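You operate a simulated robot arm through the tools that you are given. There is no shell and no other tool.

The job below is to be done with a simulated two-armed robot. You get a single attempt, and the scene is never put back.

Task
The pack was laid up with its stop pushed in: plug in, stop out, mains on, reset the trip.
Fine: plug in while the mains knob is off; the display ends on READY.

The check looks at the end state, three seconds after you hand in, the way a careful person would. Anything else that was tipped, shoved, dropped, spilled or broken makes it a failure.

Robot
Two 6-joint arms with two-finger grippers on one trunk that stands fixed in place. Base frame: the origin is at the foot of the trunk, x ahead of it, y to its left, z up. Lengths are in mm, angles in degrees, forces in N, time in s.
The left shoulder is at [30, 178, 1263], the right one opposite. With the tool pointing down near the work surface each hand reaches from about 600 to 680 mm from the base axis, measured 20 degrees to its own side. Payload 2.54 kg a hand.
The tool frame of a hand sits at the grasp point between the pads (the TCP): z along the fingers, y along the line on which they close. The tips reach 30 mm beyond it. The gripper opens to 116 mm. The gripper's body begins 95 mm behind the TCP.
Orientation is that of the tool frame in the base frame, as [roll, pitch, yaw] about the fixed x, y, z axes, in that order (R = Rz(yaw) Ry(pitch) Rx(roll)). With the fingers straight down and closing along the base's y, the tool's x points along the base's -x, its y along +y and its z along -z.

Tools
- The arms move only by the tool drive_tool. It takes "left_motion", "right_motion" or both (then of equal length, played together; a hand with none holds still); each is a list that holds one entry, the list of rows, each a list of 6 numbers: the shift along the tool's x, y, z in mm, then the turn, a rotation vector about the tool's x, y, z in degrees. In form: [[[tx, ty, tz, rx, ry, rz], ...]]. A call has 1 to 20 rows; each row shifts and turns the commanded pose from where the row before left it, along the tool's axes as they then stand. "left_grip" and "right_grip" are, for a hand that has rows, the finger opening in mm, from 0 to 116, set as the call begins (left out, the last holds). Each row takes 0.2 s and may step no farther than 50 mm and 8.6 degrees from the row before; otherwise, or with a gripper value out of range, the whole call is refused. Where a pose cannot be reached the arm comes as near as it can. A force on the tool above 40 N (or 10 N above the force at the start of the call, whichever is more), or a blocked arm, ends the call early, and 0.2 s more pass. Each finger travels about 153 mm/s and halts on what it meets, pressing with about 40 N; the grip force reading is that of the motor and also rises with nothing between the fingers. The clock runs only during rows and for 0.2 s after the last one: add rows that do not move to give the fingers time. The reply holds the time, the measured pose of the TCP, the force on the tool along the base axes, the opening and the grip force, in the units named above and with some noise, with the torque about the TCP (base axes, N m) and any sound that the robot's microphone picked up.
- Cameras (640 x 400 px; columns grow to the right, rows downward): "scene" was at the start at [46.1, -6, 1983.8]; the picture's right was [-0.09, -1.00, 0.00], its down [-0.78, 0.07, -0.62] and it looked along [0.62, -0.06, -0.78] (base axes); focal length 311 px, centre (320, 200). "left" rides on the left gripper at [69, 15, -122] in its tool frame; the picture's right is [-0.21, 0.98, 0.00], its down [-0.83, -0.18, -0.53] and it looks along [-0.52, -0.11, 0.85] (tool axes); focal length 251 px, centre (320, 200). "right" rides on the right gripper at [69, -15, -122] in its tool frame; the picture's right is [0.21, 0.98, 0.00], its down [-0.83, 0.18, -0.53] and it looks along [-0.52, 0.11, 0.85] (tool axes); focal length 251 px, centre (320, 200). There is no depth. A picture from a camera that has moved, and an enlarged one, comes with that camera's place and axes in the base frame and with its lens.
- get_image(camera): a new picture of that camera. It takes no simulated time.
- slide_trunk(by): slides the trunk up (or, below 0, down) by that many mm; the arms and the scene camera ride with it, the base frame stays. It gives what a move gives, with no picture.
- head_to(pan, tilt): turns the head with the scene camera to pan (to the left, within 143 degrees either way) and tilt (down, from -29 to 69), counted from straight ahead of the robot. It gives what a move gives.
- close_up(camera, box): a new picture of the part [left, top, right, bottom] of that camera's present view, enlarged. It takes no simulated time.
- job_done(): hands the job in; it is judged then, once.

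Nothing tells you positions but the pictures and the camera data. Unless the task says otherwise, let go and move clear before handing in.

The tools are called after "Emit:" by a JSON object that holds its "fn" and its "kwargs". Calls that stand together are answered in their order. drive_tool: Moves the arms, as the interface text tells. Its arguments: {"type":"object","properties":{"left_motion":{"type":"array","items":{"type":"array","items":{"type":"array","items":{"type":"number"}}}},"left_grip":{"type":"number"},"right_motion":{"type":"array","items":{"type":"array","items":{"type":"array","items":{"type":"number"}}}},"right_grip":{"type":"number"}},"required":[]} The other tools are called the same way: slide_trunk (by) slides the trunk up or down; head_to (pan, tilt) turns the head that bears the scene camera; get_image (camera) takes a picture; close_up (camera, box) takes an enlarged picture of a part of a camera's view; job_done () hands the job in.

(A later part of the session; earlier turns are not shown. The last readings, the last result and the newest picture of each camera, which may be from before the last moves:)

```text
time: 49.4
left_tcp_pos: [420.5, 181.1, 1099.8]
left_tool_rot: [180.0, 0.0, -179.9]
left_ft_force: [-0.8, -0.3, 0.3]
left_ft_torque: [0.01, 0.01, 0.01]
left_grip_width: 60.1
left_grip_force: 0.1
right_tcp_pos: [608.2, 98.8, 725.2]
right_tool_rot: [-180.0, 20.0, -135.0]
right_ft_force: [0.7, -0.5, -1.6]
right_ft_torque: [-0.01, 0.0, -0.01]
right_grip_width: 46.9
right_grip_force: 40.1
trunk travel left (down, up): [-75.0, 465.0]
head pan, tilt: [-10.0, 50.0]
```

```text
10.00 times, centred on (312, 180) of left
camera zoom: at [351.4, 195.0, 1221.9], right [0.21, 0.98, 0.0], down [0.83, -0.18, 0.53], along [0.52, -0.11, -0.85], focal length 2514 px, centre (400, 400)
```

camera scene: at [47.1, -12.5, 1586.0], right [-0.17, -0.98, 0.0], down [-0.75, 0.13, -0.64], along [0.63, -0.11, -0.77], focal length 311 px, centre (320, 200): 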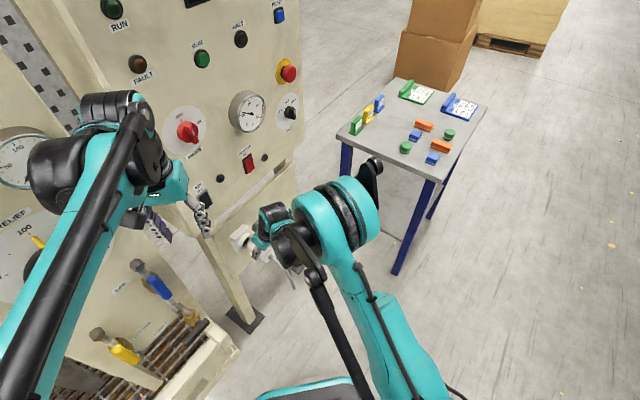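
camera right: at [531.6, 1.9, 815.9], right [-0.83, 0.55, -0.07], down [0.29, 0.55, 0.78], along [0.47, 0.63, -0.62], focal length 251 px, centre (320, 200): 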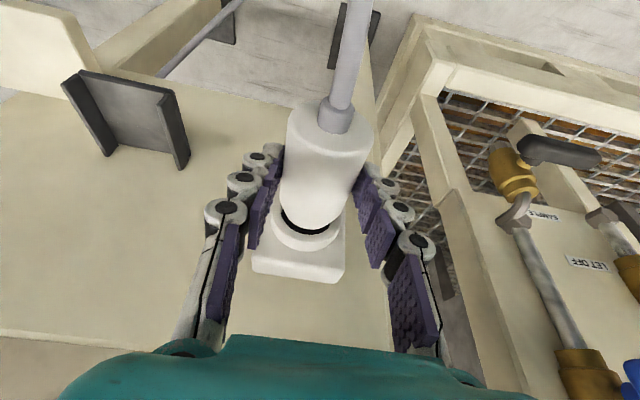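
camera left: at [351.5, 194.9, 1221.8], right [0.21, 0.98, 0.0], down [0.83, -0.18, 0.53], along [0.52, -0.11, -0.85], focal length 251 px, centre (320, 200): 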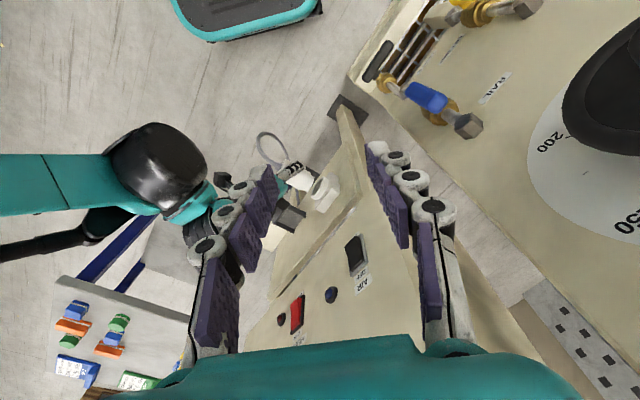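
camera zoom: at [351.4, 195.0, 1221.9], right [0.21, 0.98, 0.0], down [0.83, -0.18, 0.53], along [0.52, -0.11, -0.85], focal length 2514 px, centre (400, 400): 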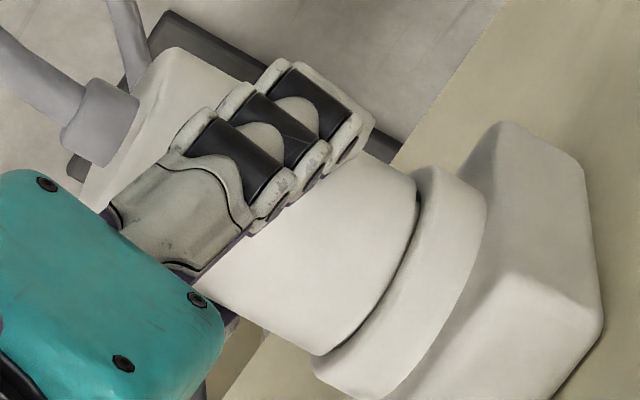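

There's no resistance yet, and the shoulder is almost at the collar. I'm continuing slowly.

Emit:
{"fn": "drive_tool", "kwargs": {"right_motion": [[[-1.4, 0, 0.5, 0, 0, 0], [0, 0, 0, 0, 0, 0]]]}}

Emit:
{"fn": "drive_tool", "kwargs": {"right_motion": [[[-1.4, 0, 0.5, 0, 0, 0], [0, 0, 0, 0, 0, 0]]]}}

Emit:
{"fn": "close_up", "kwargs": {"camera": "left", "box": [280, 160, 344, 200]}}

```text
time: 50.0
left_tcp_pos: [420.7, 181.7, 1101.2]
left_tool_rot: [179.9, -0.1, 180.0]
left_ft_force: [0.4, 0.0, -0.4]
left_ft_torque: [0.0, 0.01, 0.01]
left_grip_width: 60.2
left_grip_force: 0.1
right_tcp_pos: [609.5, 100.3, 723.7]
right_tool_rot: [179.9, 20.0, -134.9]
right_ft_force: [0.5, 0.1, -0.7]
right_ft_torque: [0.02, 0.02, 0.02]
right_grip_width: 47.0
right_grip_force: 39.5
trunk travel left (down, up): [-75.0, 465.0]
head pan, tilt: [-10.0, 50.0]
```

```text
time: 50.6
left_tcp_pos: [420.7, 180.8, 1100.6]
left_tool_rot: [-180.0, 0.0, -180.0]
left_ft_force: [-0.2, -0.7, 0.2]
left_ft_torque: [0.01, 0.04, 0.02]
left_grip_width: 60.1
left_grip_force: 0.1
right_tcp_pos: [609.5, 100.2, 725.2]
right_tool_rot: [179.9, 19.7, -135.1]
right_ft_force: [-13.3, -6.6, -8.9]
right_ft_torque: [-0.1, 0.68, -0.48]
right_grip_width: 46.8
right_grip_force: 39.6
trunk travel left (down, up): [-75.0, 465.0]
head pan, tilt: [-10.0, 50.0]
heard: snap
```

```text
10.00 times, centred on (312, 180) of left
camera zoom: at [350.8, 194.5, 1222.0], right [0.21, 0.98, 0.0], down [0.83, -0.18, 0.53], along [0.52, -0.11, -0.85], focal length 2514 px, centre (400, 400)
```

zoom: 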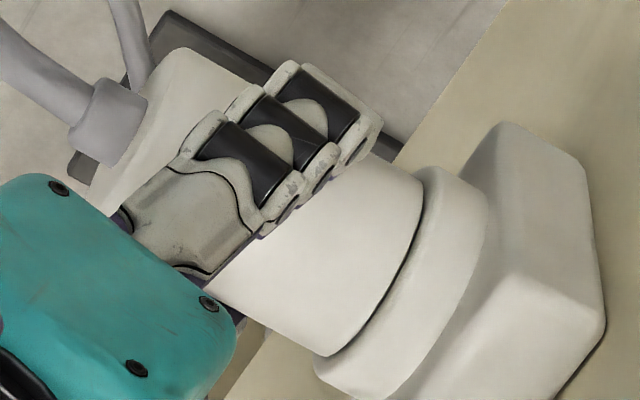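

I heard a snap, so the plug has seated. I'm opening the fingers and withdrawing upward.

Emit:
{"fn": "drive_tool", "kwargs": {"right_motion": [[[0, 0, 0, 0, 0, 0], [0, 0, 0, 0, 0, 0], [0, 0, 0, 0, 0, 0]]], "right_grip": 80}}

Emit:
{"fn": "drive_tool", "kwargs": {"right_motion": [[[0, 0, -20, 0, 0, 0], [0, 0, -20, 0, 0, 0], [0, 0, -20, 0, 0, 0], [0, 0, -20, 0, 0, 0]]]}}

Emit:
{"fn": "get_image", "kwargs": {"camera": "right"}}

Emit:
{"fn": "close_up", "kwargs": {"camera": "left", "box": [264, 150, 360, 210]}}

Emit:
{"fn": "get_image", "kwargs": {"camera": "scene"}}

```text
time: 51.4
left_tcp_pos: [421.0, 182.0, 1101.7]
left_tool_rot: [179.9, -0.1, -180.0]
left_ft_force: [-0.2, -0.3, 0.4]
left_ft_torque: [0.0, 0.01, -0.02]
left_grip_width: 60.1
left_grip_force: 0.1
right_tcp_pos: [609.5, 101.2, 724.7]
right_tool_rot: [180.0, 20.0, -135.0]
right_ft_force: [0.5, -0.5, 0.4]
right_ft_torque: [0.0, 0.01, 0.01]
right_grip_width: 80.2
right_grip_force: 0.0
trunk travel left (down, up): [-75.0, 465.0]
head pan, tilt: [-10.0, 50.0]
```

```text
time: 52.4
left_tcp_pos: [420.4, 181.7, 1100.7]
left_tool_rot: [-180.0, 0.0, -180.0]
left_ft_force: [-0.9, -0.1, -0.5]
left_ft_torque: [0.01, 0.0, 0.01]
left_grip_width: 60.2
left_grip_force: 0.0
right_tcp_pos: [590.3, 81.8, 801.6]
right_tool_rot: [180.0, 20.0, -135.0]
right_ft_force: [0.3, 0.2, 0.7]
right_ft_torque: [0.0, 0.0, 0.02]
right_grip_width: 80.1
right_grip_force: 0.0
trunk travel left (down, up): [-75.0, 465.0]
head pan, tilt: [-10.0, 50.0]
```

```text
taken
camera right: at [525.1, -4.7, 891.9], right [-0.83, 0.55, -0.07], down [0.29, 0.55, 0.78], along [0.47, 0.63, -0.62], focal length 251 px, centre (320, 200)
```

right: 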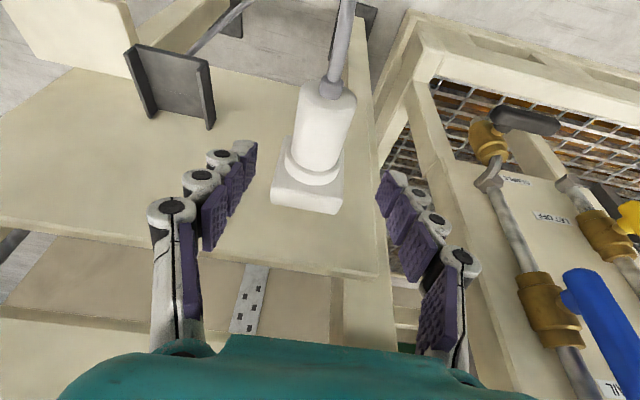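

```text
6.67 times, centred on (312, 180) of left
camera zoom: at [350.8, 194.9, 1222.1], right [0.21, 0.98, 0.0], down [0.83, -0.18, 0.53], along [0.52, -0.11, -0.85], focal length 1676 px, centre (373, 333)
```

zoom: 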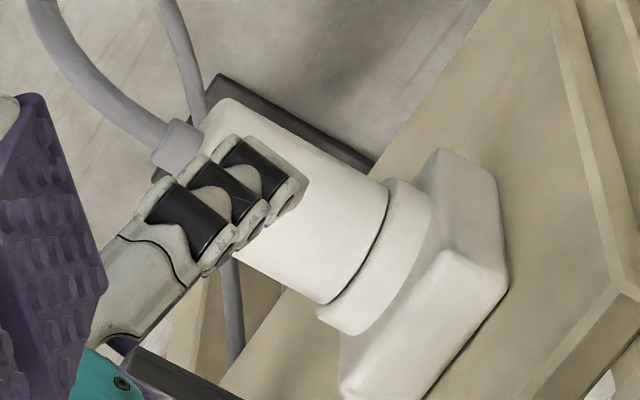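

```text
taken
camera scene: at [46.3, -12.6, 1586.0], right [-0.17, -0.98, 0.0], down [-0.75, 0.13, -0.64], along [0.63, -0.11, -0.77], focal length 311 px, centre (320, 200)
```

scene: 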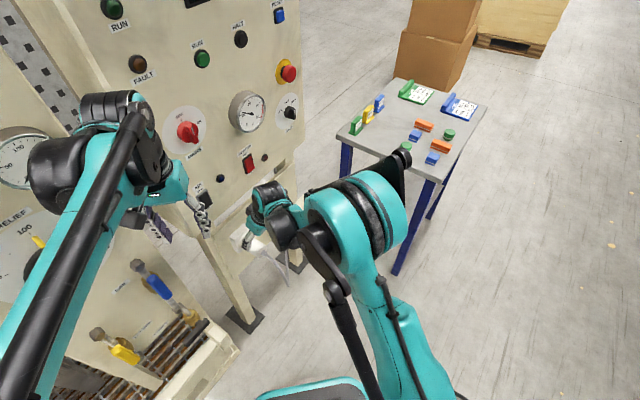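

The plug is fully seated and the hand is clear. I'm retreating from the panel, raising the trunk, and then going to the stop button with a level tool.

Emit:
{"fn": "drive_tool", "kwargs": {"right_motion": [[[28.2, 0, -10.3, 0, 0, 0], [28.2, 0, -10.3, 0, 0, 0], [28.2, 0, -10.3, 0, 0, 0], [28.2, 0, -10.3, 0, 0, 0], [0, 0, 0, 0, 0, 0]]]}}

Emit:
{"fn": "slide_trunk", "kwargs": {"by": 250}}

Emit:
{"fn": "drive_tool", "kwargs": {"right_motion": [[[-10.2, -30, -1.7, 0, 0, 0], [-10.2, -30, -1.7, 0, 0, 0], [-10.2, -30, -1.7, 0, 0, 0], [-10.2, -30, -1.7, 0, 0, 0], [-10.2, -30, -1.7, 0, 0, 0], [-10.2, -30, -1.7, 0, 0, 0], [-10.2, -30, -1.7, 0, 0, 0], [-10.2, -30, -1.7, 0, 0, 0], [0, 0, 0, 0, 0, 0]]]}}

Emit:
{"fn": "get_image", "kwargs": {"camera": "right"}}

Emit:
{"fn": "get_image", "kwargs": {"camera": "scene"}}

```text
time: 53.6
left_tcp_pos: [421.2, 181.7, 1101.3]
left_tool_rot: [-180.0, 0.0, -180.0]
left_ft_force: [-0.3, 1.0, 0.5]
left_ft_torque: [-0.02, -0.02, 0.04]
left_grip_width: 59.7
left_grip_force: 0.0
right_tcp_pos: [506.5, -4.8, 800.9]
right_tool_rot: [-180.0, 20.0, -135.0]
right_ft_force: [0.2, -0.7, -0.7]
right_ft_torque: [0.01, -0.04, 0.0]
right_grip_width: 79.9
right_grip_force: 0.1
trunk travel left (down, up): [-75.0, 465.0]
head pan, tilt: [-10.0, 50.0]
```

```text
time: 56.2
left_tcp_pos: [420.0, 181.2, 1351.3]
left_tool_rot: [-180.0, 0.0, 180.0]
left_ft_force: [0.2, 0.6, 0.2]
left_ft_torque: [-0.01, 0.01, 0.01]
left_grip_width: 59.9
left_grip_force: 0.0
right_tcp_pos: [507.7, -3.5, 1050.4]
right_tool_rot: [180.0, 20.1, -135.0]
right_ft_force: [-0.4, 0.0, 0.8]
right_ft_torque: [0.05, -0.02, 0.02]
right_grip_width: 80.2
right_grip_force: 0.1
trunk travel left (down, up): [-325.0, 215.0]
head pan, tilt: [-10.0, 50.0]
```

```text
time: 58.2
left_tcp_pos: [420.7, 182.9, 1350.1]
left_tool_rot: [180.0, 0.1, -179.9]
left_ft_force: [-0.5, 0.6, 0.2]
left_ft_torque: [-0.03, 0.0, 0.01]
left_grip_width: 59.9
left_grip_force: 0.1
right_tcp_pos: [727.4, -122.8, 1093.0]
right_tool_rot: [179.9, 20.0, -135.0]
right_ft_force: [-1.0, 0.0, 0.1]
right_ft_torque: [-0.02, -0.01, 0.02]
right_grip_width: 80.0
right_grip_force: 0.2
trunk travel left (down, up): [-325.0, 215.0]
head pan, tilt: [-10.0, 50.0]
```

```text
taken
camera right: at [662.1, -208.5, 1183.2], right [-0.83, 0.55, -0.07], down [0.29, 0.55, 0.78], along [0.47, 0.63, -0.62], focal length 251 px, centre (320, 200)
```

right: 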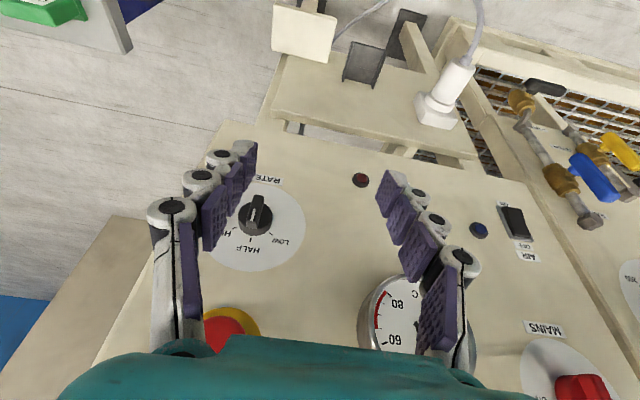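

```text
taken
camera scene: at [45.9, -11.9, 1836.0], right [-0.17, -0.98, 0.0], down [-0.75, 0.13, -0.64], along [0.63, -0.11, -0.77], focal length 311 px, centre (320, 200)
```

scene: 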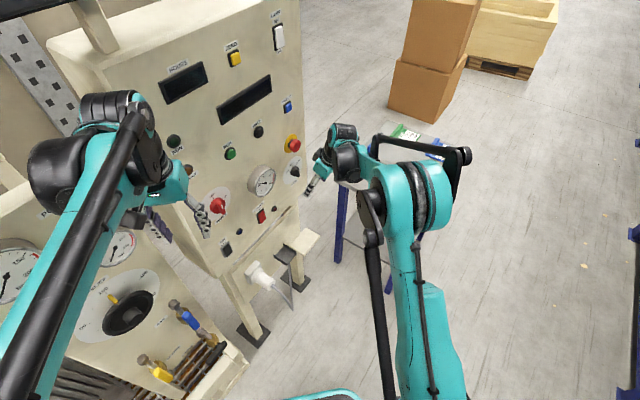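

The plug stays in place. I'm rotating the tool level and rising to the stop button's height.

Emit:
{"fn": "drive_tool", "kwargs": {"right_motion": [[[0, 0, 0, 0, -7.78, 0], [0, 0, 0, 0, -7.78, 0], [0, 0, 0, 0, -7.78, 0], [0, 0, 0, 0, -7.78, 0], [0, 0, 0, 0, -7.78, 0], [0, 0, 0, 0, -7.78, 0], [0, 0, 0, 0, -7.78, 0], [0, 0, 0, 0, -7.78, 0], [0, 0, 0, 0, -7.76, 0], [-20, -17, 0, 0, 0, 0], [-20, -17, 0, 0, 0, 0], [-20, -17, 0, 0, 0, 0], [0, 0, 0, 0, 0, 0]]]}}

Emit:
{"fn": "get_image", "kwargs": {"camera": "right"}}

Emit:
{"fn": "close_up", "kwargs": {"camera": "scene", "box": [230, 80, 390, 180]}}

Emit:
{"fn": "get_image", "kwargs": {"camera": "left"}}

```text
time: 61.0
left_tcp_pos: [421.2, 181.3, 1350.6]
left_tool_rot: [-179.9, 0.0, 179.9]
left_ft_force: [-0.4, 0.2, -0.8]
left_ft_torque: [-0.01, 0.02, -0.02]
left_grip_width: 60.1
left_grip_force: 0.0
right_tcp_pos: [763.9, -159.0, 1150.8]
right_tool_rot: [-31.5, 90.0, 13.6]
right_ft_force: [0.7, -0.3, 0.7]
right_ft_torque: [0.02, 0.02, -0.02]
right_grip_width: 80.1
right_grip_force: 0.0
trunk travel left (down, up): [-325.0, 215.0]
head pan, tilt: [-10.0, 50.0]
```

```text
taken
camera right: at [687.2, -255.4, 1081.8], right [-0.69, 0.69, -0.21], down [-0.51, -0.25, 0.83], along [0.52, 0.68, 0.52], focal length 251 px, centre (320, 200)
```

right: 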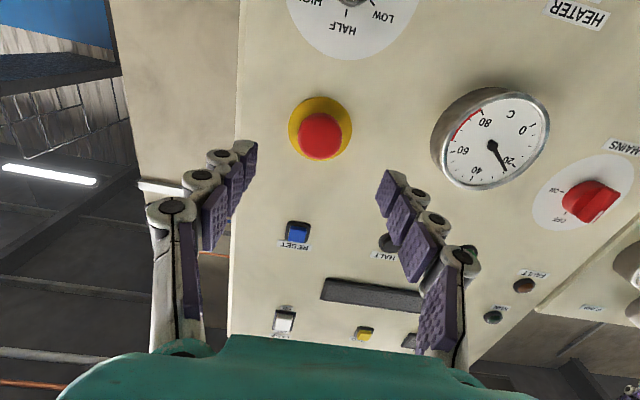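

```text
4.00 times, centred on (310, 130) of scene
camera zoom: at [46.9, -12.3, 1835.9], right [-0.17, -0.98, 0.0], down [-0.75, 0.13, -0.64], along [0.63, -0.11, -0.77], focal length 1242 px, centre (360, 480)
```

zoom: 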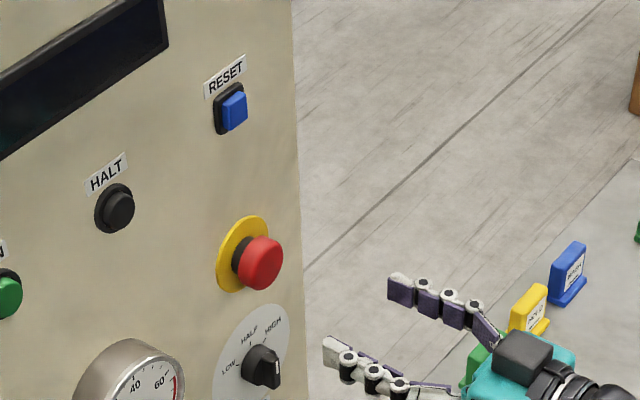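

```text
taken
camera left: at [351.3, 195.1, 1471.9], right [0.21, 0.98, 0.0], down [0.83, -0.18, 0.53], along [0.52, -0.11, -0.85], focal length 251 px, centre (320, 200)
```

left: 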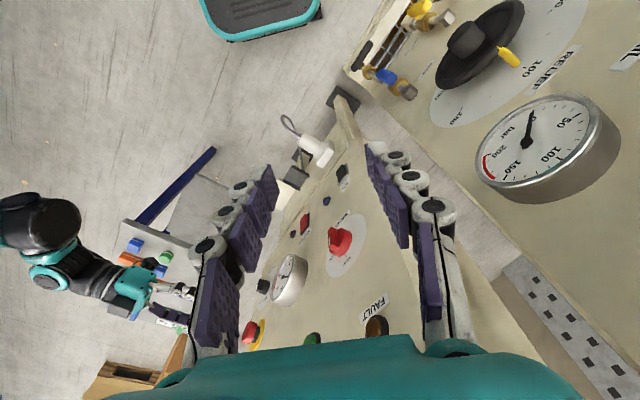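

The tool is level and lined up roughly with the stop. I'm zooming in for precise alignment.

Emit:
{"fn": "close_up", "kwargs": {"camera": "right", "box": [272, 88, 368, 168]}}

Emit:
{"fn": "close_up", "kwargs": {"camera": "scene", "box": [275, 125, 315, 150]}}

```text
5.00 times, centred on (320, 128) of right
camera zoom: at [687.2, -255.4, 1081.8], right [-0.69, 0.69, -0.21], down [-0.51, -0.25, 0.83], along [0.52, 0.68, 0.52], focal length 1257 px, centre (320, 560)
```

zoom: 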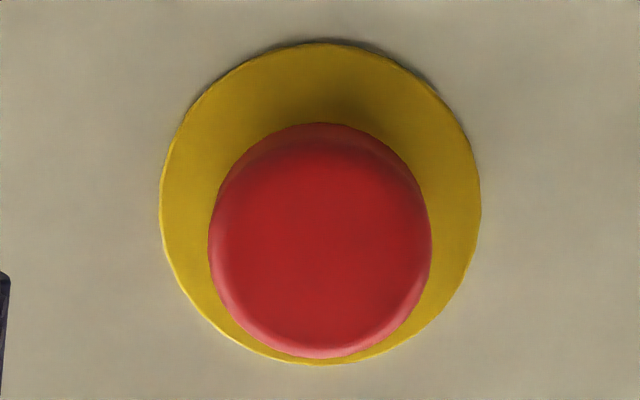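

```text
16.00 times, centred on (295, 138) of scene
camera zoom: at [46.9, -12.3, 1835.9], right [-0.17, -0.98, 0.0], down [-0.75, 0.13, -0.64], along [0.63, -0.11, -0.77], focal length 4970 px, centre (720, 1200)
```

zoom: 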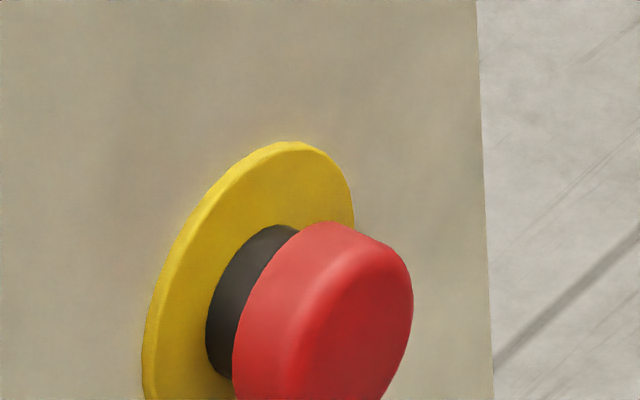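

The stop head is centred at u≈650.5, z≈1157, with its front face at n≈546. I'm advancing with the fingers either side of the head.

Emit:
{"fn": "drive_tool", "kwargs": {"right_motion": [[[-2, 1, 25, 0, 0, 0], [-2, 1, 25, 0, 0, 0], [-1.5, 0, 25, 0, 0, 0], [0, 0, 12, 0, 0, 0], [0, 0, 0, 0, 0, 0]]], "right_grip": 70}}

Emit:
{"fn": "get_image", "kwargs": {"camera": "right"}}

Emit:
{"fn": "close_up", "kwargs": {"camera": "scene", "box": [255, 115, 335, 165]}}

```text
time: 62.2
left_tcp_pos: [420.2, 181.1, 1351.9]
left_tool_rot: [-180.0, 0.0, -179.9]
left_ft_force: [0.1, -0.2, 0.4]
left_ft_torque: [-0.03, -0.01, -0.05]
left_grip_width: 59.9
left_grip_force: 0.1
right_tcp_pos: [824.0, -96.2, 1156.1]
right_tool_rot: [111.9, 90.0, 157.0]
right_ft_force: [-0.1, -0.7, -0.1]
right_ft_torque: [-0.01, -0.04, 0.0]
right_grip_width: 69.9
right_grip_force: 0.1
trunk travel left (down, up): [-325.0, 215.0]
head pan, tilt: [-10.0, 50.0]
```

```text
taken
camera right: at [747.6, -192.4, 1087.4], right [-0.69, 0.69, -0.21], down [-0.51, -0.25, 0.83], along [0.52, 0.68, 0.52], focal length 251 px, centre (320, 200)
```

right: 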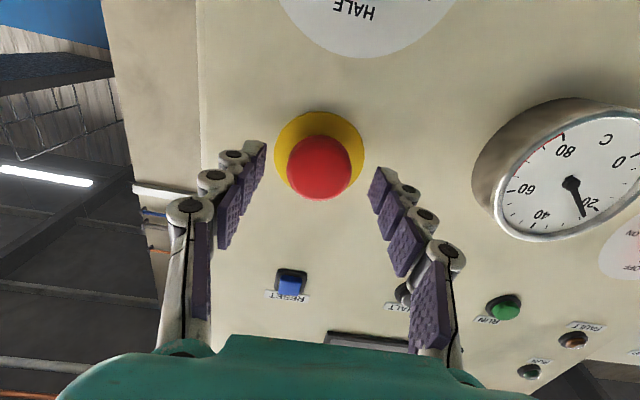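

```text
8.00 times, centred on (295, 140) of scene
camera zoom: at [46.7, -12.7, 1836.0], right [-0.17, -0.98, 0.0], down [-0.75, 0.13, -0.64], along [0.63, -0.11, -0.77], focal length 2485 px, centre (520, 680)
```

zoom: 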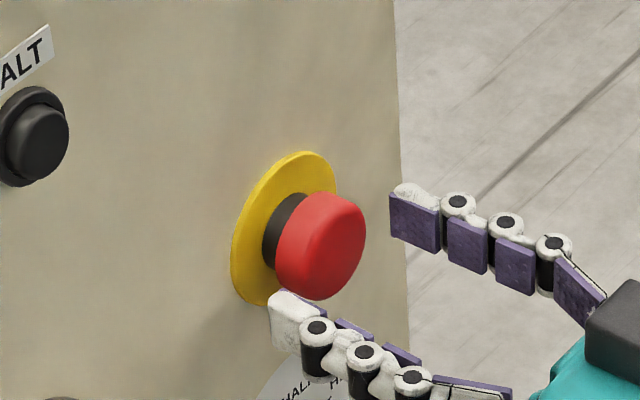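

The fingers straddle the head. I'm advancing 15 mm and closing on it.

Emit:
{"fn": "drive_tool", "kwargs": {"right_motion": [[[0, 0, 8, 0, 0, 0], [0, 0, 7, 0, 0, 0], [0, 0, 0, 0, 0, 0]]]}}

Emit:
{"fn": "drive_tool", "kwargs": {"right_motion": [[[0, 0, 0, 0, 0, 0], [0, 0, 0, 0, 0, 0], [0, 0, 0, 0, 0, 0]]], "right_grip": 30}}

Emit:
{"fn": "get_image", "kwargs": {"camera": "right"}}

Emit:
{"fn": "close_up", "kwargs": {"camera": "scene", "box": [255, 115, 335, 165]}}

```text
time: 63.0
left_tcp_pos: [420.6, 182.2, 1351.2]
left_tool_rot: [-180.0, 0.1, -180.0]
left_ft_force: [1.0, 0.2, -0.7]
left_ft_torque: [0.01, 0.0, 0.0]
left_grip_width: 60.0
left_grip_force: 0.1
right_tcp_pos: [834.3, -86.7, 1155.9]
right_tool_rot: [-34.8, 89.9, 10.2]
right_ft_force: [0.2, 0.3, 0.5]
right_ft_torque: [-0.03, 0.0, 0.0]
right_grip_width: 70.0
right_grip_force: 0.0
trunk travel left (down, up): [-325.0, 215.0]
head pan, tilt: [-10.0, 50.0]
```

```text
time: 63.8
left_tcp_pos: [420.7, 183.1, 1351.6]
left_tool_rot: [180.0, 0.0, 180.0]
left_ft_force: [-1.2, 0.3, -0.2]
left_ft_torque: [-0.03, 0.01, -0.03]
left_grip_width: 60.0
left_grip_force: 0.0
right_tcp_pos: [834.5, -86.4, 1158.3]
right_tool_rot: [38.2, 89.9, 83.3]
right_ft_force: [-3.7, 0.4, -3.4]
right_ft_torque: [-0.02, 0.01, 0.13]
right_grip_width: 41.8
right_grip_force: 45.1
trunk travel left (down, up): [-325.0, 215.0]
head pan, tilt: [-10.0, 50.0]
```

```text
taken
camera right: at [757.7, -182.2, 1087.4], right [-0.69, 0.69, -0.21], down [-0.51, -0.25, 0.83], along [0.52, 0.68, 0.52], focal length 251 px, centre (320, 200)
```

right: 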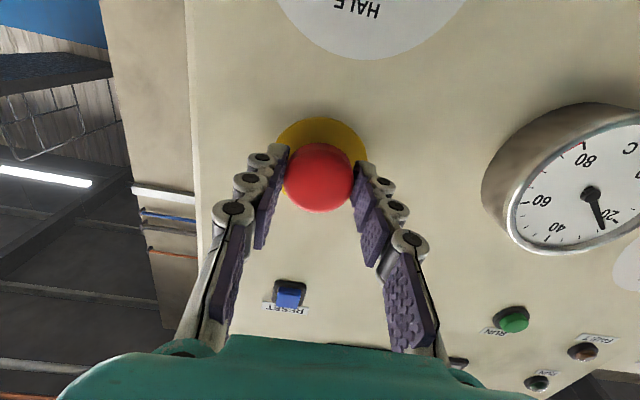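

```text
8.00 times, centred on (295, 140) of scene
camera zoom: at [46.6, -12.4, 1835.9], right [-0.17, -0.98, 0.0], down [-0.75, 0.13, -0.64], along [0.63, -0.11, -0.77], focal length 2485 px, centre (520, 680)
```

zoom: 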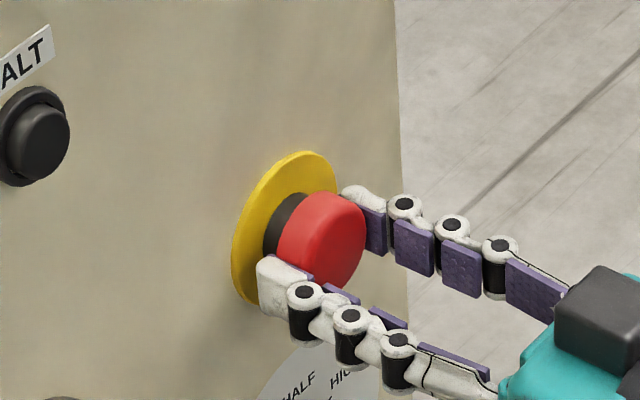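

The head is gripped at 42 mm. I'm pulling straight out in small steps.

Emit:
{"fn": "drive_tool", "kwargs": {"right_motion": [[[0, 0, -2, 0, 0, 0], [0, 0, -2, 0, 0, 0], [0, 0, 0, 0, 0, 0]]]}}

Emit:
{"fn": "close_up", "kwargs": {"camera": "scene", "box": [255, 115, 335, 165]}}

```text
time: 64.6
left_tcp_pos: [422.2, 182.8, 1349.9]
left_tool_rot: [180.0, 0.0, 179.9]
left_ft_force: [0.9, -0.7, -0.2]
left_ft_torque: [-0.02, -0.02, -0.02]
left_grip_width: 60.4
left_grip_force: 0.1
right_tcp_pos: [832.1, -87.9, 1155.8]
right_tool_rot: [173.3, 89.9, -141.6]
right_ft_force: [1.2, 3.6, -1.8]
right_ft_torque: [-0.05, 0.06, 0.02]
right_grip_width: 41.9
right_grip_force: 44.4
trunk travel left (down, up): [-325.0, 215.0]
head pan, tilt: [-10.0, 50.0]
```

```text
8.00 times, centred on (295, 140) of scene
camera zoom: at [47.6, -11.5, 1835.9], right [-0.17, -0.98, 0.0], down [-0.75, 0.13, -0.64], along [0.63, -0.11, -0.77], focal length 2485 px, centre (520, 680)
```

zoom: 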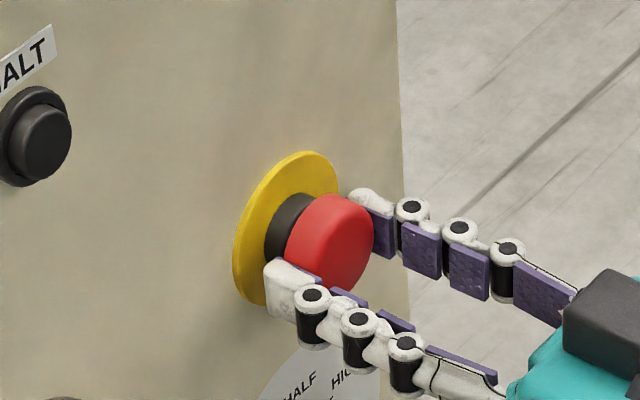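

The head moves out with the hand, so I'm pulling further.

Emit:
{"fn": "drive_tool", "kwargs": {"right_motion": [[[0, 0, -2, 0, 0, 0], [0, 0, -2, 0, 0, 0], [0, 0, 0, 0, 0, 0]]]}}

Emit:
{"fn": "close_up", "kwargs": {"camera": "scene", "box": [255, 115, 335, 165]}}

Emit:
{"fn": "drive_tool", "kwargs": {"right_motion": [[[0, 0, -2, 0, 0, 0], [0, 0, -2, 0, 0, 0], [0, 0, 0, 0, 0, 0]]]}}

Emit:
{"fn": "close_up", "kwargs": {"camera": "scene", "box": [255, 115, 335, 165]}}

```text
time: 65.4
left_tcp_pos: [421.2, 181.2, 1350.8]
left_tool_rot: [180.0, 0.0, -180.0]
left_ft_force: [-0.7, -0.3, -0.6]
left_ft_torque: [-0.01, 0.01, 0.02]
left_grip_width: 60.1
left_grip_force: 0.2
right_tcp_pos: [829.0, -90.9, 1156.0]
right_tool_rot: [-158.5, 89.9, -113.4]
right_ft_force: [-4.6, 2.3, -5.2]
right_ft_torque: [-0.01, 0.15, 0.05]
right_grip_width: 41.8
right_grip_force: 45.4
trunk travel left (down, up): [-325.0, 215.0]
head pan, tilt: [-10.0, 50.0]
heard: click
```

```text
8.00 times, centred on (295, 140) of scene
camera zoom: at [47.0, -12.0, 1835.9], right [-0.17, -0.98, 0.0], down [-0.75, 0.13, -0.64], along [0.63, -0.11, -0.77], focal length 2485 px, centre (520, 680)
```

zoom: 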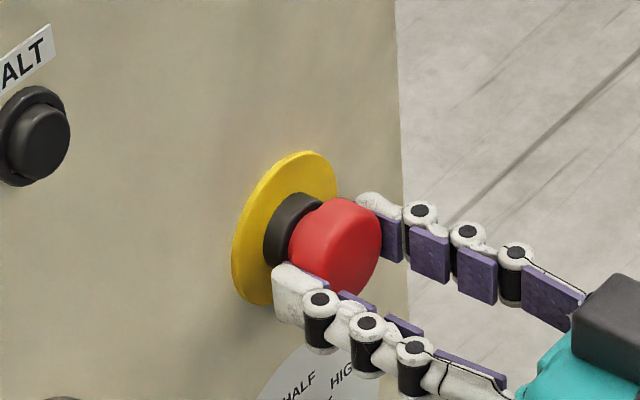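

```text
time: 66.2
left_tcp_pos: [421.0, 181.1, 1350.9]
left_tool_rot: [179.9, 0.0, 180.0]
left_ft_force: [0.6, 0.2, 0.4]
left_ft_torque: [-0.03, 0.03, 0.05]
left_grip_width: 60.2
left_grip_force: 0.1
right_tcp_pos: [826.1, -94.1, 1156.3]
right_tool_rot: [-137.6, 89.9, -92.7]
right_ft_force: [-9.4, 1.9, -8.8]
right_ft_torque: [-0.17, 0.13, 0.12]
right_grip_width: 42.0
right_grip_force: 44.8
trunk travel left (down, up): [-325.0, 215.0]
head pan, tilt: [-10.0, 50.0]
```

```text
8.00 times, centred on (295, 140) of scene
camera zoom: at [46.6, -12.3, 1835.9], right [-0.17, -0.98, 0.0], down [-0.75, 0.13, -0.64], along [0.63, -0.11, -0.77], focal length 2485 px, centre (520, 680)
```

zoom: 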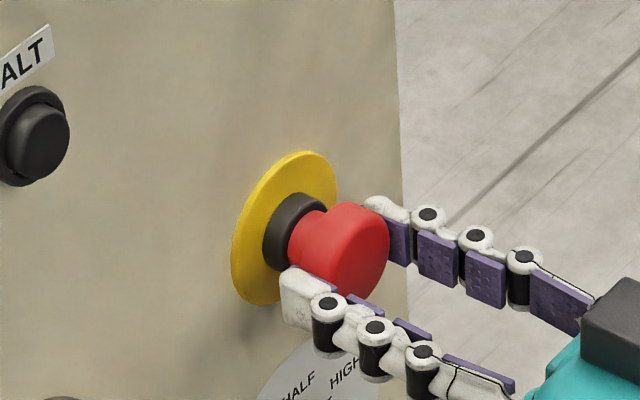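

A click: the stop has latched out. I'm releasing it and backing straight off.

Emit:
{"fn": "drive_tool", "kwargs": {"right_motion": [[[0, 0, 0, 0, 0, 0], [0, 0, 0, 0, 0, 0], [0, 0, 0, 0, 0, 0]]], "right_grip": 74}}

Emit:
{"fn": "drive_tool", "kwargs": {"right_motion": [[[0, 0, -25, 0, 0, 0], [0, 0, -25, 0, 0, 0], [0, 0, -25, 0, 0, 0], [0, 0, 0, 0, 0, 0]]]}}

Emit:
{"fn": "close_up", "kwargs": {"camera": "scene", "box": [255, 115, 335, 165]}}

Emit:
{"fn": "get_image", "kwargs": {"camera": "right"}}

```text
time: 67.0
left_tcp_pos: [421.1, 182.3, 1351.2]
left_tool_rot: [180.0, 0.1, 180.0]
left_ft_force: [0.4, -0.4, -0.6]
left_ft_torque: [-0.01, -0.01, 0.01]
left_grip_width: 59.9
left_grip_force: 0.0
right_tcp_pos: [826.2, -94.0, 1155.9]
right_tool_rot: [112.5, 89.9, 157.5]
right_ft_force: [0.0, 0.0, -0.3]
right_ft_torque: [0.02, 0.01, -0.02]
right_grip_width: 74.1
right_grip_force: 0.1
trunk travel left (down, up): [-325.0, 215.0]
head pan, tilt: [-10.0, 50.0]
```

```text
time: 68.0
left_tcp_pos: [420.8, 182.0, 1350.6]
left_tool_rot: [180.0, 0.0, -180.0]
left_ft_force: [0.7, -0.3, 0.0]
left_ft_torque: [0.02, -0.01, -0.01]
left_grip_width: 60.3
left_grip_force: 0.1
right_tcp_pos: [771.8, -146.8, 1155.3]
right_tool_rot: [174.1, 90.0, -141.0]
right_ft_force: [0.7, 0.1, -0.3]
right_ft_torque: [0.01, 0.01, -0.02]
right_grip_width: 74.1
right_grip_force: 0.1
trunk travel left (down, up): [-325.0, 215.0]
head pan, tilt: [-10.0, 50.0]
```

```text
8.00 times, centred on (295, 140) of scene
camera zoom: at [47.4, -11.9, 1835.9], right [-0.17, -0.98, 0.0], down [-0.75, 0.13, -0.64], along [0.63, -0.11, -0.77], focal length 2485 px, centre (520, 680)
```

zoom: 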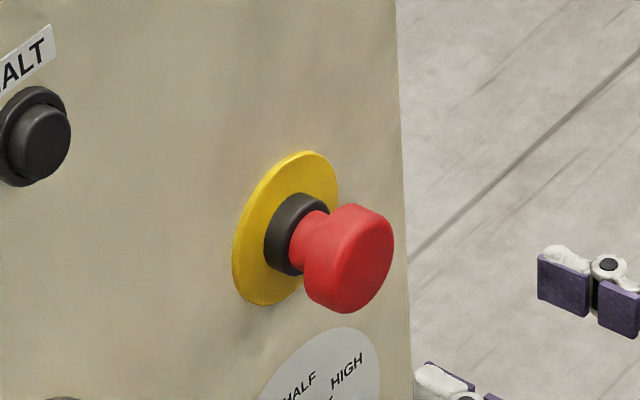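

```text
taken
camera right: at [697.2, -244.1, 1087.2], right [-0.69, 0.69, -0.21], down [-0.51, -0.25, 0.83], along [0.52, 0.68, 0.52], focal length 251 px, centre (320, 200)
```

right: 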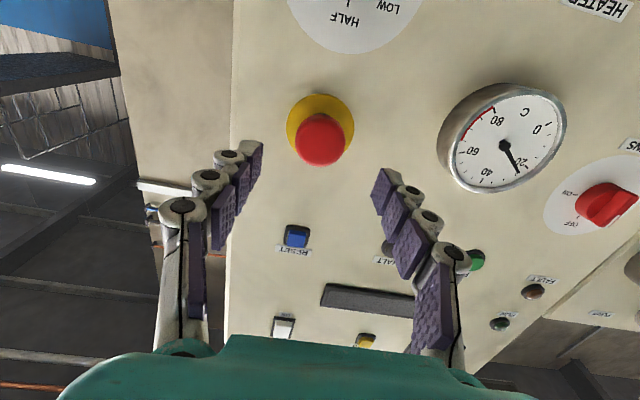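

The stop is clearly out. Now the mains knob (u≈319, z≈1168). I'll lower the trunk a little for reach there, then move across.

Emit:
{"fn": "slide_trunk", "kwargs": {"by": -130}}

Emit:
{"fn": "drive_tool", "kwargs": {"right_motion": [[[-25, 20, 0, 0, 0, 0], [-25, 20, 0, 0, 0, 0], [-25, 20, 0, 0, 0, 0], [-25, 20, 0, 0, 0, 0], [-25, 20, 0, 0, 0, 0], [-18, 20, 5, 0, 0, 0], [0, 30, 5, 0, 0, 0], [0, 30, 5, 0, 0, 0], [0, 30, 5, 0, 0, 0], [0, 30, 5, 0, 0, 0], [0, 30, 0, 0, 0, 0], [0, 0, 0, 0, 0, 0]]], "left_motion": [[[0, 0, -5, 0, 0, 0], [0, 0, -5, 0, 0, 0], [0, 0, -5, 0, 0, 0], [0, 0, -5, 0, 0, 0], [0, 0, -5, 0, 0, 0], [0, 0, -5, 0, 0, 0], [0, 0, -5, 0, 0, 0], [0, 0, -5, 0, 0, 0], [0, 0, -5, 0, 0, 0], [0, 0, -5, 0, 0, 0], [0, 0, 0, 0, 0, 0], [0, 0, 0, 0, 0, 0]]]}}

Emit:
{"fn": "get_image", "kwargs": {"camera": "right"}}

Emit:
{"fn": "get_image", "kwargs": {"camera": "scene"}}

Emit:
{"fn": "get_image", "kwargs": {"camera": "left"}}

```text
time: 69.6
left_tcp_pos: [420.5, 182.7, 1221.0]
left_tool_rot: [-180.0, -0.1, 180.0]
left_ft_force: [-0.9, -0.2, 0.7]
left_ft_torque: [0.0, -0.02, 0.03]
left_grip_width: 59.8
left_grip_force: 0.1
right_tcp_pos: [773.8, -147.0, 1026.8]
right_tool_rot: [-71.8, 89.9, -26.7]
right_ft_force: [0.1, 0.8, -0.1]
right_ft_torque: [0.03, 0.05, 0.01]
right_grip_width: 74.1
right_grip_force: 0.1
trunk travel left (down, up): [-195.0, 345.0]
head pan, tilt: [-10.0, 50.0]
```

```text
time: 72.2
left_tcp_pos: [421.6, 181.4, 1270.2]
left_tool_rot: [179.9, 0.0, -179.9]
left_ft_force: [0.5, -0.8, 0.4]
left_ft_torque: [-0.02, 0.02, -0.02]
left_grip_width: 60.1
left_grip_force: 0.0
right_tcp_pos: [600.4, 59.6, 1170.2]
right_tool_rot: [120.9, 90.0, 166.0]
right_ft_force: [0.5, -0.4, 0.0]
right_ft_torque: [-0.01, 0.01, 0.02]
right_grip_width: 74.1
right_grip_force: 0.0
trunk travel left (down, up): [-195.0, 345.0]
head pan, tilt: [-10.0, 50.0]
```

```text
taken
camera right: at [523.9, -36.0, 1100.3], right [-0.69, 0.69, -0.21], down [-0.51, -0.25, 0.83], along [0.52, 0.68, 0.52], focal length 251 px, centre (320, 200)
```

right: 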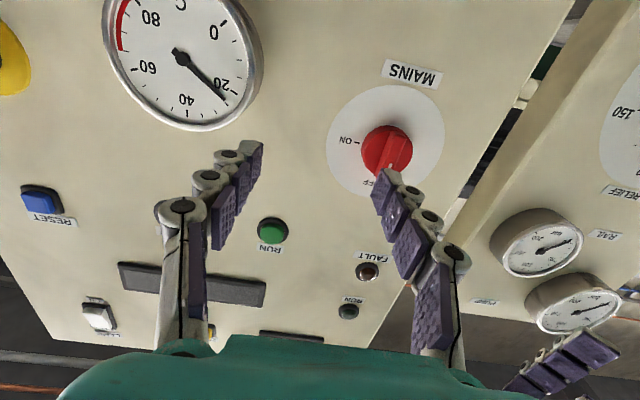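

```text
taken
camera scene: at [47.5, -12.9, 1705.9], right [-0.17, -0.98, 0.0], down [-0.75, 0.13, -0.64], along [0.63, -0.11, -0.77], focal length 311 px, centre (320, 200)
```

scene: 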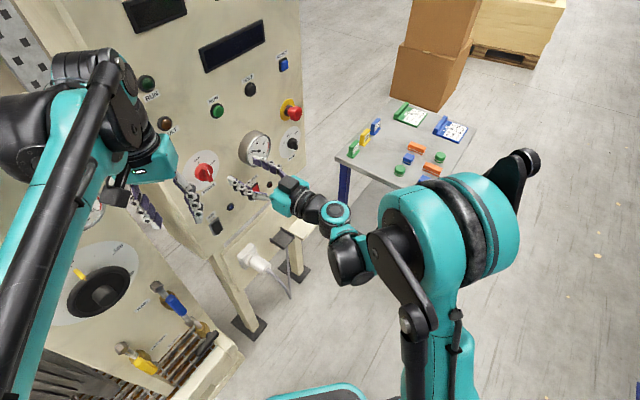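

```text
taken
camera left: at [352.0, 194.9, 1391.8], right [0.21, 0.98, 0.0], down [0.83, -0.18, 0.53], along [0.52, -0.11, -0.85], focal length 251 px, centre (320, 200)
```

left: 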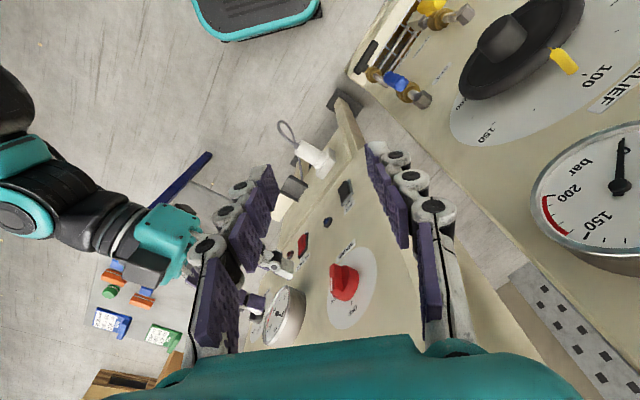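

I'm taking a closer look at the knob and its bar from here.

Emit:
{"fn": "close_up", "kwargs": {"camera": "right", "box": [322, 80, 450, 200]}}

Emit:
{"fn": "close_up", "kwargs": {"camera": "scene", "box": [180, 155, 228, 185]}}

Emit:
{"fn": "close_up", "kwargs": {"camera": "left", "box": [312, 240, 392, 330]}}

```text
3.33 times, centred on (386, 140) of right
camera zoom: at [523.9, -36.0, 1100.3], right [-0.69, 0.69, -0.21], down [-0.51, -0.25, 0.83], along [0.52, 0.68, 0.52], focal length 838 px, centre (100, 400)
```

zoom: 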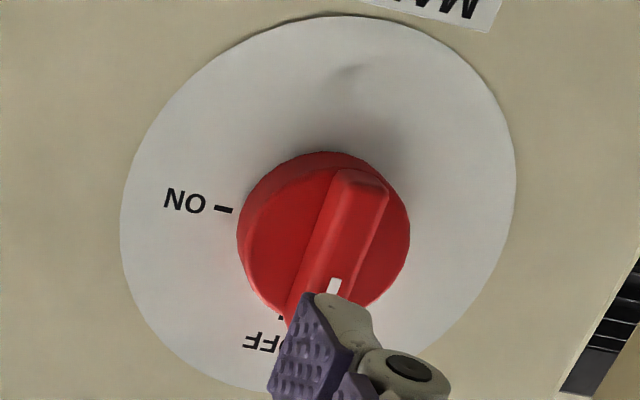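

```text
13.33 times, centred on (204, 170) of scene
camera zoom: at [47.5, -12.9, 1705.9], right [-0.17, -0.98, 0.0], down [-0.75, 0.13, -0.64], along [0.63, -0.11, -0.77], focal length 4142 px, centre (1867, 600)
```

zoom: 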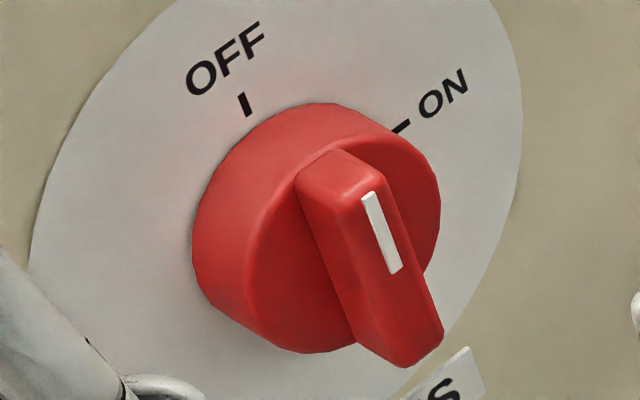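

```text
4.44 times, centred on (352, 285) of left
camera zoom: at [352.0, 194.9, 1391.8], right [0.21, 0.98, 0.0], down [0.83, -0.18, 0.53], along [0.52, -0.11, -0.85], focal length 1118 px, centre (178, -178)
```

zoom: 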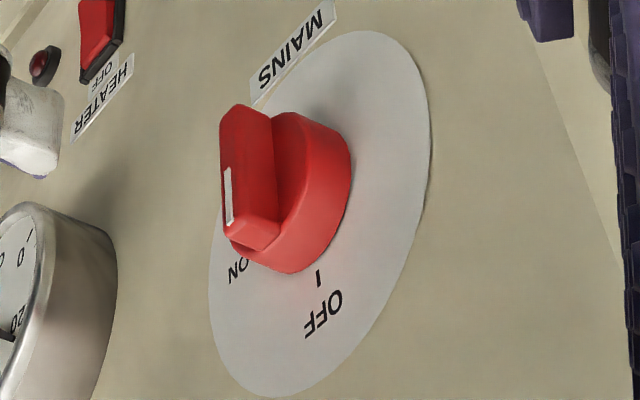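

The bar's front face is at n≈538, u≈319, with the knob axis at z≈1164. I'm centring on the knob and coming closer.

Emit:
{"fn": "drive_tool", "kwargs": {"right_motion": [[[2, 21, 0, 0, 0, 0], [2, 21, 0, 0, 0, 0], [2, 21, 0, 0, 0, 0], [0, 0, 14, 0, 0, 0], [0, 0, 14, 0, 0, 0], [0, 0, 0, 0, 0, 0]]], "right_grip": 56}}

Emit:
{"fn": "get_image", "kwargs": {"camera": "right"}}

Emit:
{"fn": "close_up", "kwargs": {"camera": "left", "box": [272, 220, 400, 330]}}

Emit:
{"fn": "close_up", "kwargs": {"camera": "scene", "box": [164, 145, 260, 205]}}

```text
time: 73.6
left_tcp_pos: [421.0, 181.4, 1269.8]
left_tool_rot: [180.0, 0.0, 180.0]
left_ft_force: [0.6, -0.3, 0.4]
left_ft_torque: [0.0, 0.02, 0.04]
left_grip_width: 59.8
left_grip_force: 0.1
right_tcp_pos: [575.8, 124.3, 1163.1]
right_tool_rot: [-91.8, 90.0, -46.8]
right_ft_force: [0.1, 0.0, 0.5]
right_ft_torque: [0.02, -0.02, -0.01]
right_grip_width: 55.9
right_grip_force: 0.1
trunk travel left (down, up): [-195.0, 345.0]
head pan, tilt: [-10.0, 50.0]
```

```text
taken
camera right: at [499.6, 28.3, 1094.2], right [-0.69, 0.69, -0.21], down [-0.51, -0.25, 0.83], along [0.52, 0.68, 0.52], focal length 251 px, centre (320, 200)
```

right: 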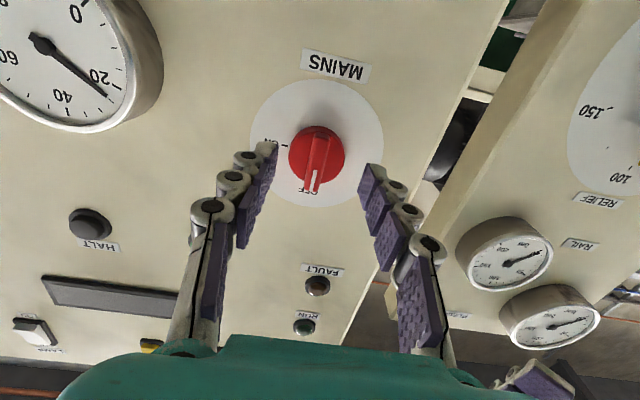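

```text
3.64 times, centred on (336, 275) of left
camera zoom: at [351.4, 195.0, 1391.9], right [0.21, 0.98, 0.0], down [0.83, -0.18, 0.53], along [0.52, -0.11, -0.85], focal length 914 px, centre (262, -73)
```

zoom: 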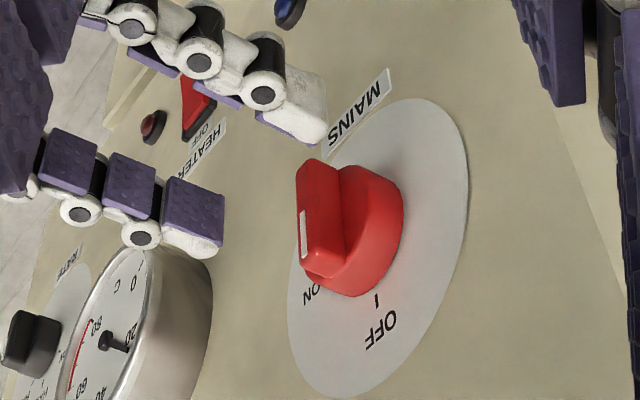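

```text
6.67 times, centred on (212, 175) of scene
camera zoom: at [46.7, -12.8, 1706.0], right [-0.17, -0.98, 0.0], down [-0.75, 0.13, -0.64], along [0.63, -0.11, -0.77], focal length 2071 px, centre (1040, 367)
```

zoom: 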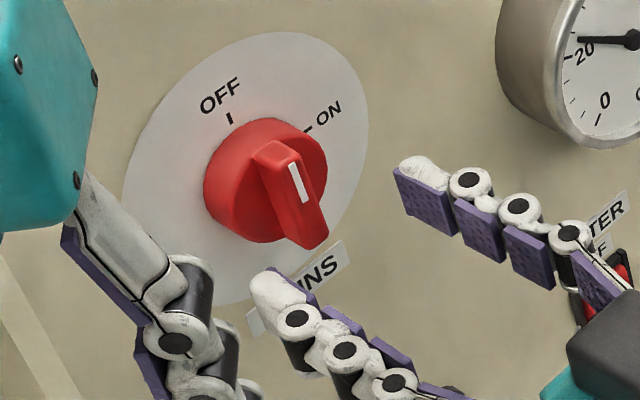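

I'm centred on the knob. Now I'll advance so the fingertips flank the bar, and close.

Emit:
{"fn": "drive_tool", "kwargs": {"right_motion": [[[0, -0.5, 9, 0, 0, 0], [0, -0.5, 8, 0, 0, 0], [0, 0, 8, 0, 0, 0], [0, 0, 0, 0, 0, 0]]]}}

Emit:
{"fn": "close_up", "kwargs": {"camera": "left", "box": [288, 240, 368, 310]}}

Emit:
{"fn": "close_up", "kwargs": {"camera": "right", "box": [240, 100, 400, 220]}}

```text
time: 74.6
left_tcp_pos: [421.3, 181.9, 1271.5]
left_tool_rot: [-180.0, 0.0, 180.0]
left_ft_force: [0.6, 0.4, -0.1]
left_ft_torque: [-0.01, 0.01, 0.0]
left_grip_width: 60.0
left_grip_force: 0.0
right_tcp_pos: [594.9, 140.9, 1164.2]
right_tool_rot: [57.7, 90.0, 102.8]
right_ft_force: [-0.2, 1.3, -0.5]
right_ft_torque: [-0.01, 0.01, -0.03]
right_grip_width: 55.7
right_grip_force: 0.1
trunk travel left (down, up): [-195.0, 345.0]
head pan, tilt: [-10.0, 50.0]
```

```text
5.71 times, centred on (328, 275) of left
camera zoom: at [351.2, 195.1, 1391.9], right [0.21, 0.98, 0.0], down [0.83, -0.18, 0.53], along [0.52, -0.11, -0.85], focal length 1437 px, centre (274, -229)
```

zoom: 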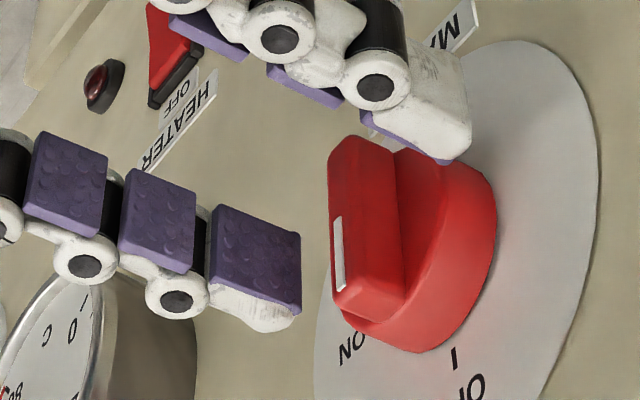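

```text
3.33 times, centred on (320, 160) of right
camera zoom: at [517.8, 45.4, 1094.5], right [-0.69, 0.69, -0.21], down [-0.51, -0.25, 0.83], along [0.52, 0.68, 0.52], focal length 838 px, centre (320, 333)
```

zoom: 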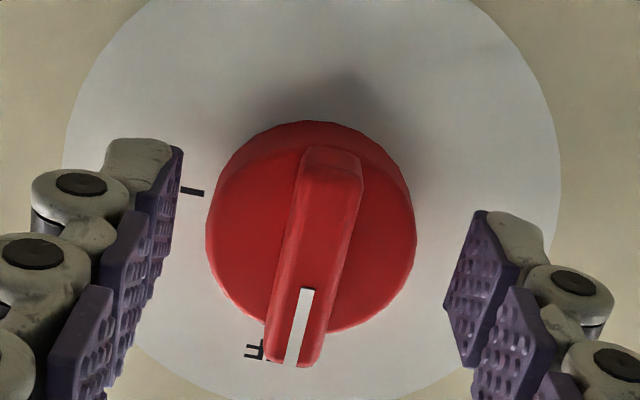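

The bar sits centred between the fingertips, so I'm closing on it.

Emit:
{"fn": "drive_tool", "kwargs": {"right_motion": [[[0, 0, 0, 0, 0, 0], [0, 0, 0, 0, 0, 0], [0, 0, 0, 0, 0, 0]]], "right_grip": 4}}

Emit:
{"fn": "close_up", "kwargs": {"camera": "right", "box": [240, 100, 400, 220]}}

Emit:
{"fn": "close_up", "kwargs": {"camera": "left", "box": [288, 240, 368, 310]}}

```text
time: 75.4
left_tcp_pos: [420.3, 183.2, 1270.7]
left_tool_rot: [180.0, -0.1, -180.0]
left_ft_force: [1.0, -0.9, -0.9]
left_ft_torque: [0.01, 0.0, -0.03]
left_grip_width: 60.3
left_grip_force: 0.1
right_tcp_pos: [593.8, 141.6, 1163.1]
right_tool_rot: [122.9, 90.0, 167.8]
right_ft_force: [1.7, -1.4, 0.9]
right_ft_torque: [0.0, 0.0, -0.06]
right_grip_width: 11.4
right_grip_force: 38.2
trunk travel left (down, up): [-195.0, 345.0]
head pan, tilt: [-10.0, 50.0]
```

```text
3.33 times, centred on (320, 160) of right
camera zoom: at [518.2, 45.2, 1094.3], right [-0.69, 0.69, -0.21], down [-0.51, -0.25, 0.83], along [0.52, 0.68, 0.52], focal length 838 px, centre (320, 333)
```

zoom: 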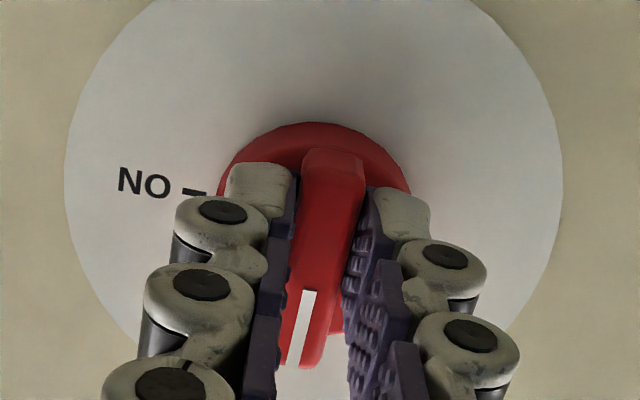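

```text
5.71 times, centred on (328, 275) of left
camera zoom: at [351.6, 195.1, 1391.8], right [0.21, 0.98, 0.0], down [0.83, -0.18, 0.53], along [0.52, -0.11, -0.85], focal length 1437 px, centre (274, -229)
```

zoom: 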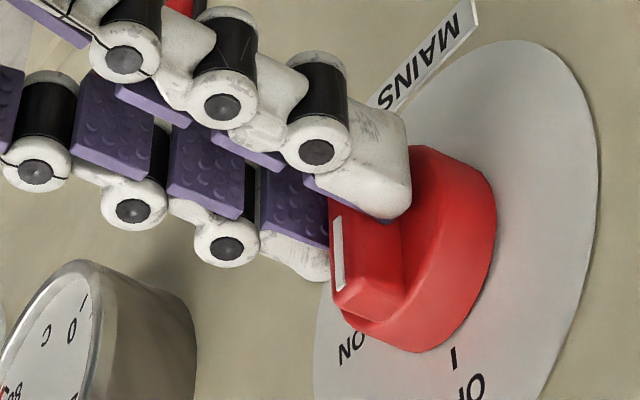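

The bar is gripped (11.4 mm). I'm turning clockwise toward ON in stages, watching forces.

Emit:
{"fn": "drive_tool", "kwargs": {"right_motion": [[[0, 0, 0, 0, 0, 6], [0, 0, 0, 0, 0, 6], [0, 0, 0, 0, 0, 6], [0, 0, 0, 0, 0, 6], [0, 0, 0, 0, 0, 0]]]}}

Emit:
{"fn": "close_up", "kwargs": {"camera": "left", "box": [288, 240, 368, 310]}}

```text
time: 76.6
left_tcp_pos: [420.6, 182.6, 1270.7]
left_tool_rot: [180.0, 0.1, -179.9]
left_ft_force: [0.2, -0.3, 0.4]
left_ft_torque: [0.0, -0.01, -0.02]
left_grip_width: 60.1
left_grip_force: 0.1
right_tcp_pos: [592.7, 143.6, 1164.2]
right_tool_rot: [90.0, 65.9, 135.1]
right_ft_force: [-1.5, 6.4, 5.5]
right_ft_torque: [0.17, -0.3, 0.09]
right_grip_width: 11.6
right_grip_force: 38.3
trunk travel left (down, up): [-195.0, 345.0]
head pan, tilt: [-10.0, 50.0]
```

```text
5.71 times, centred on (328, 275) of left
camera zoom: at [350.4, 196.2, 1392.0], right [0.21, 0.98, 0.0], down [0.83, -0.18, 0.53], along [0.52, -0.11, -0.85], focal length 1437 px, centre (274, -229)
```

zoom: 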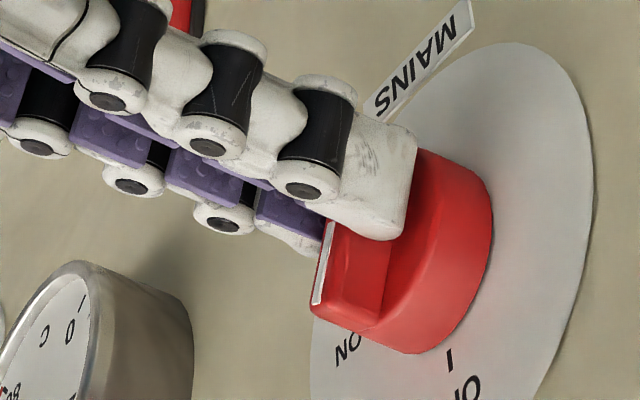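

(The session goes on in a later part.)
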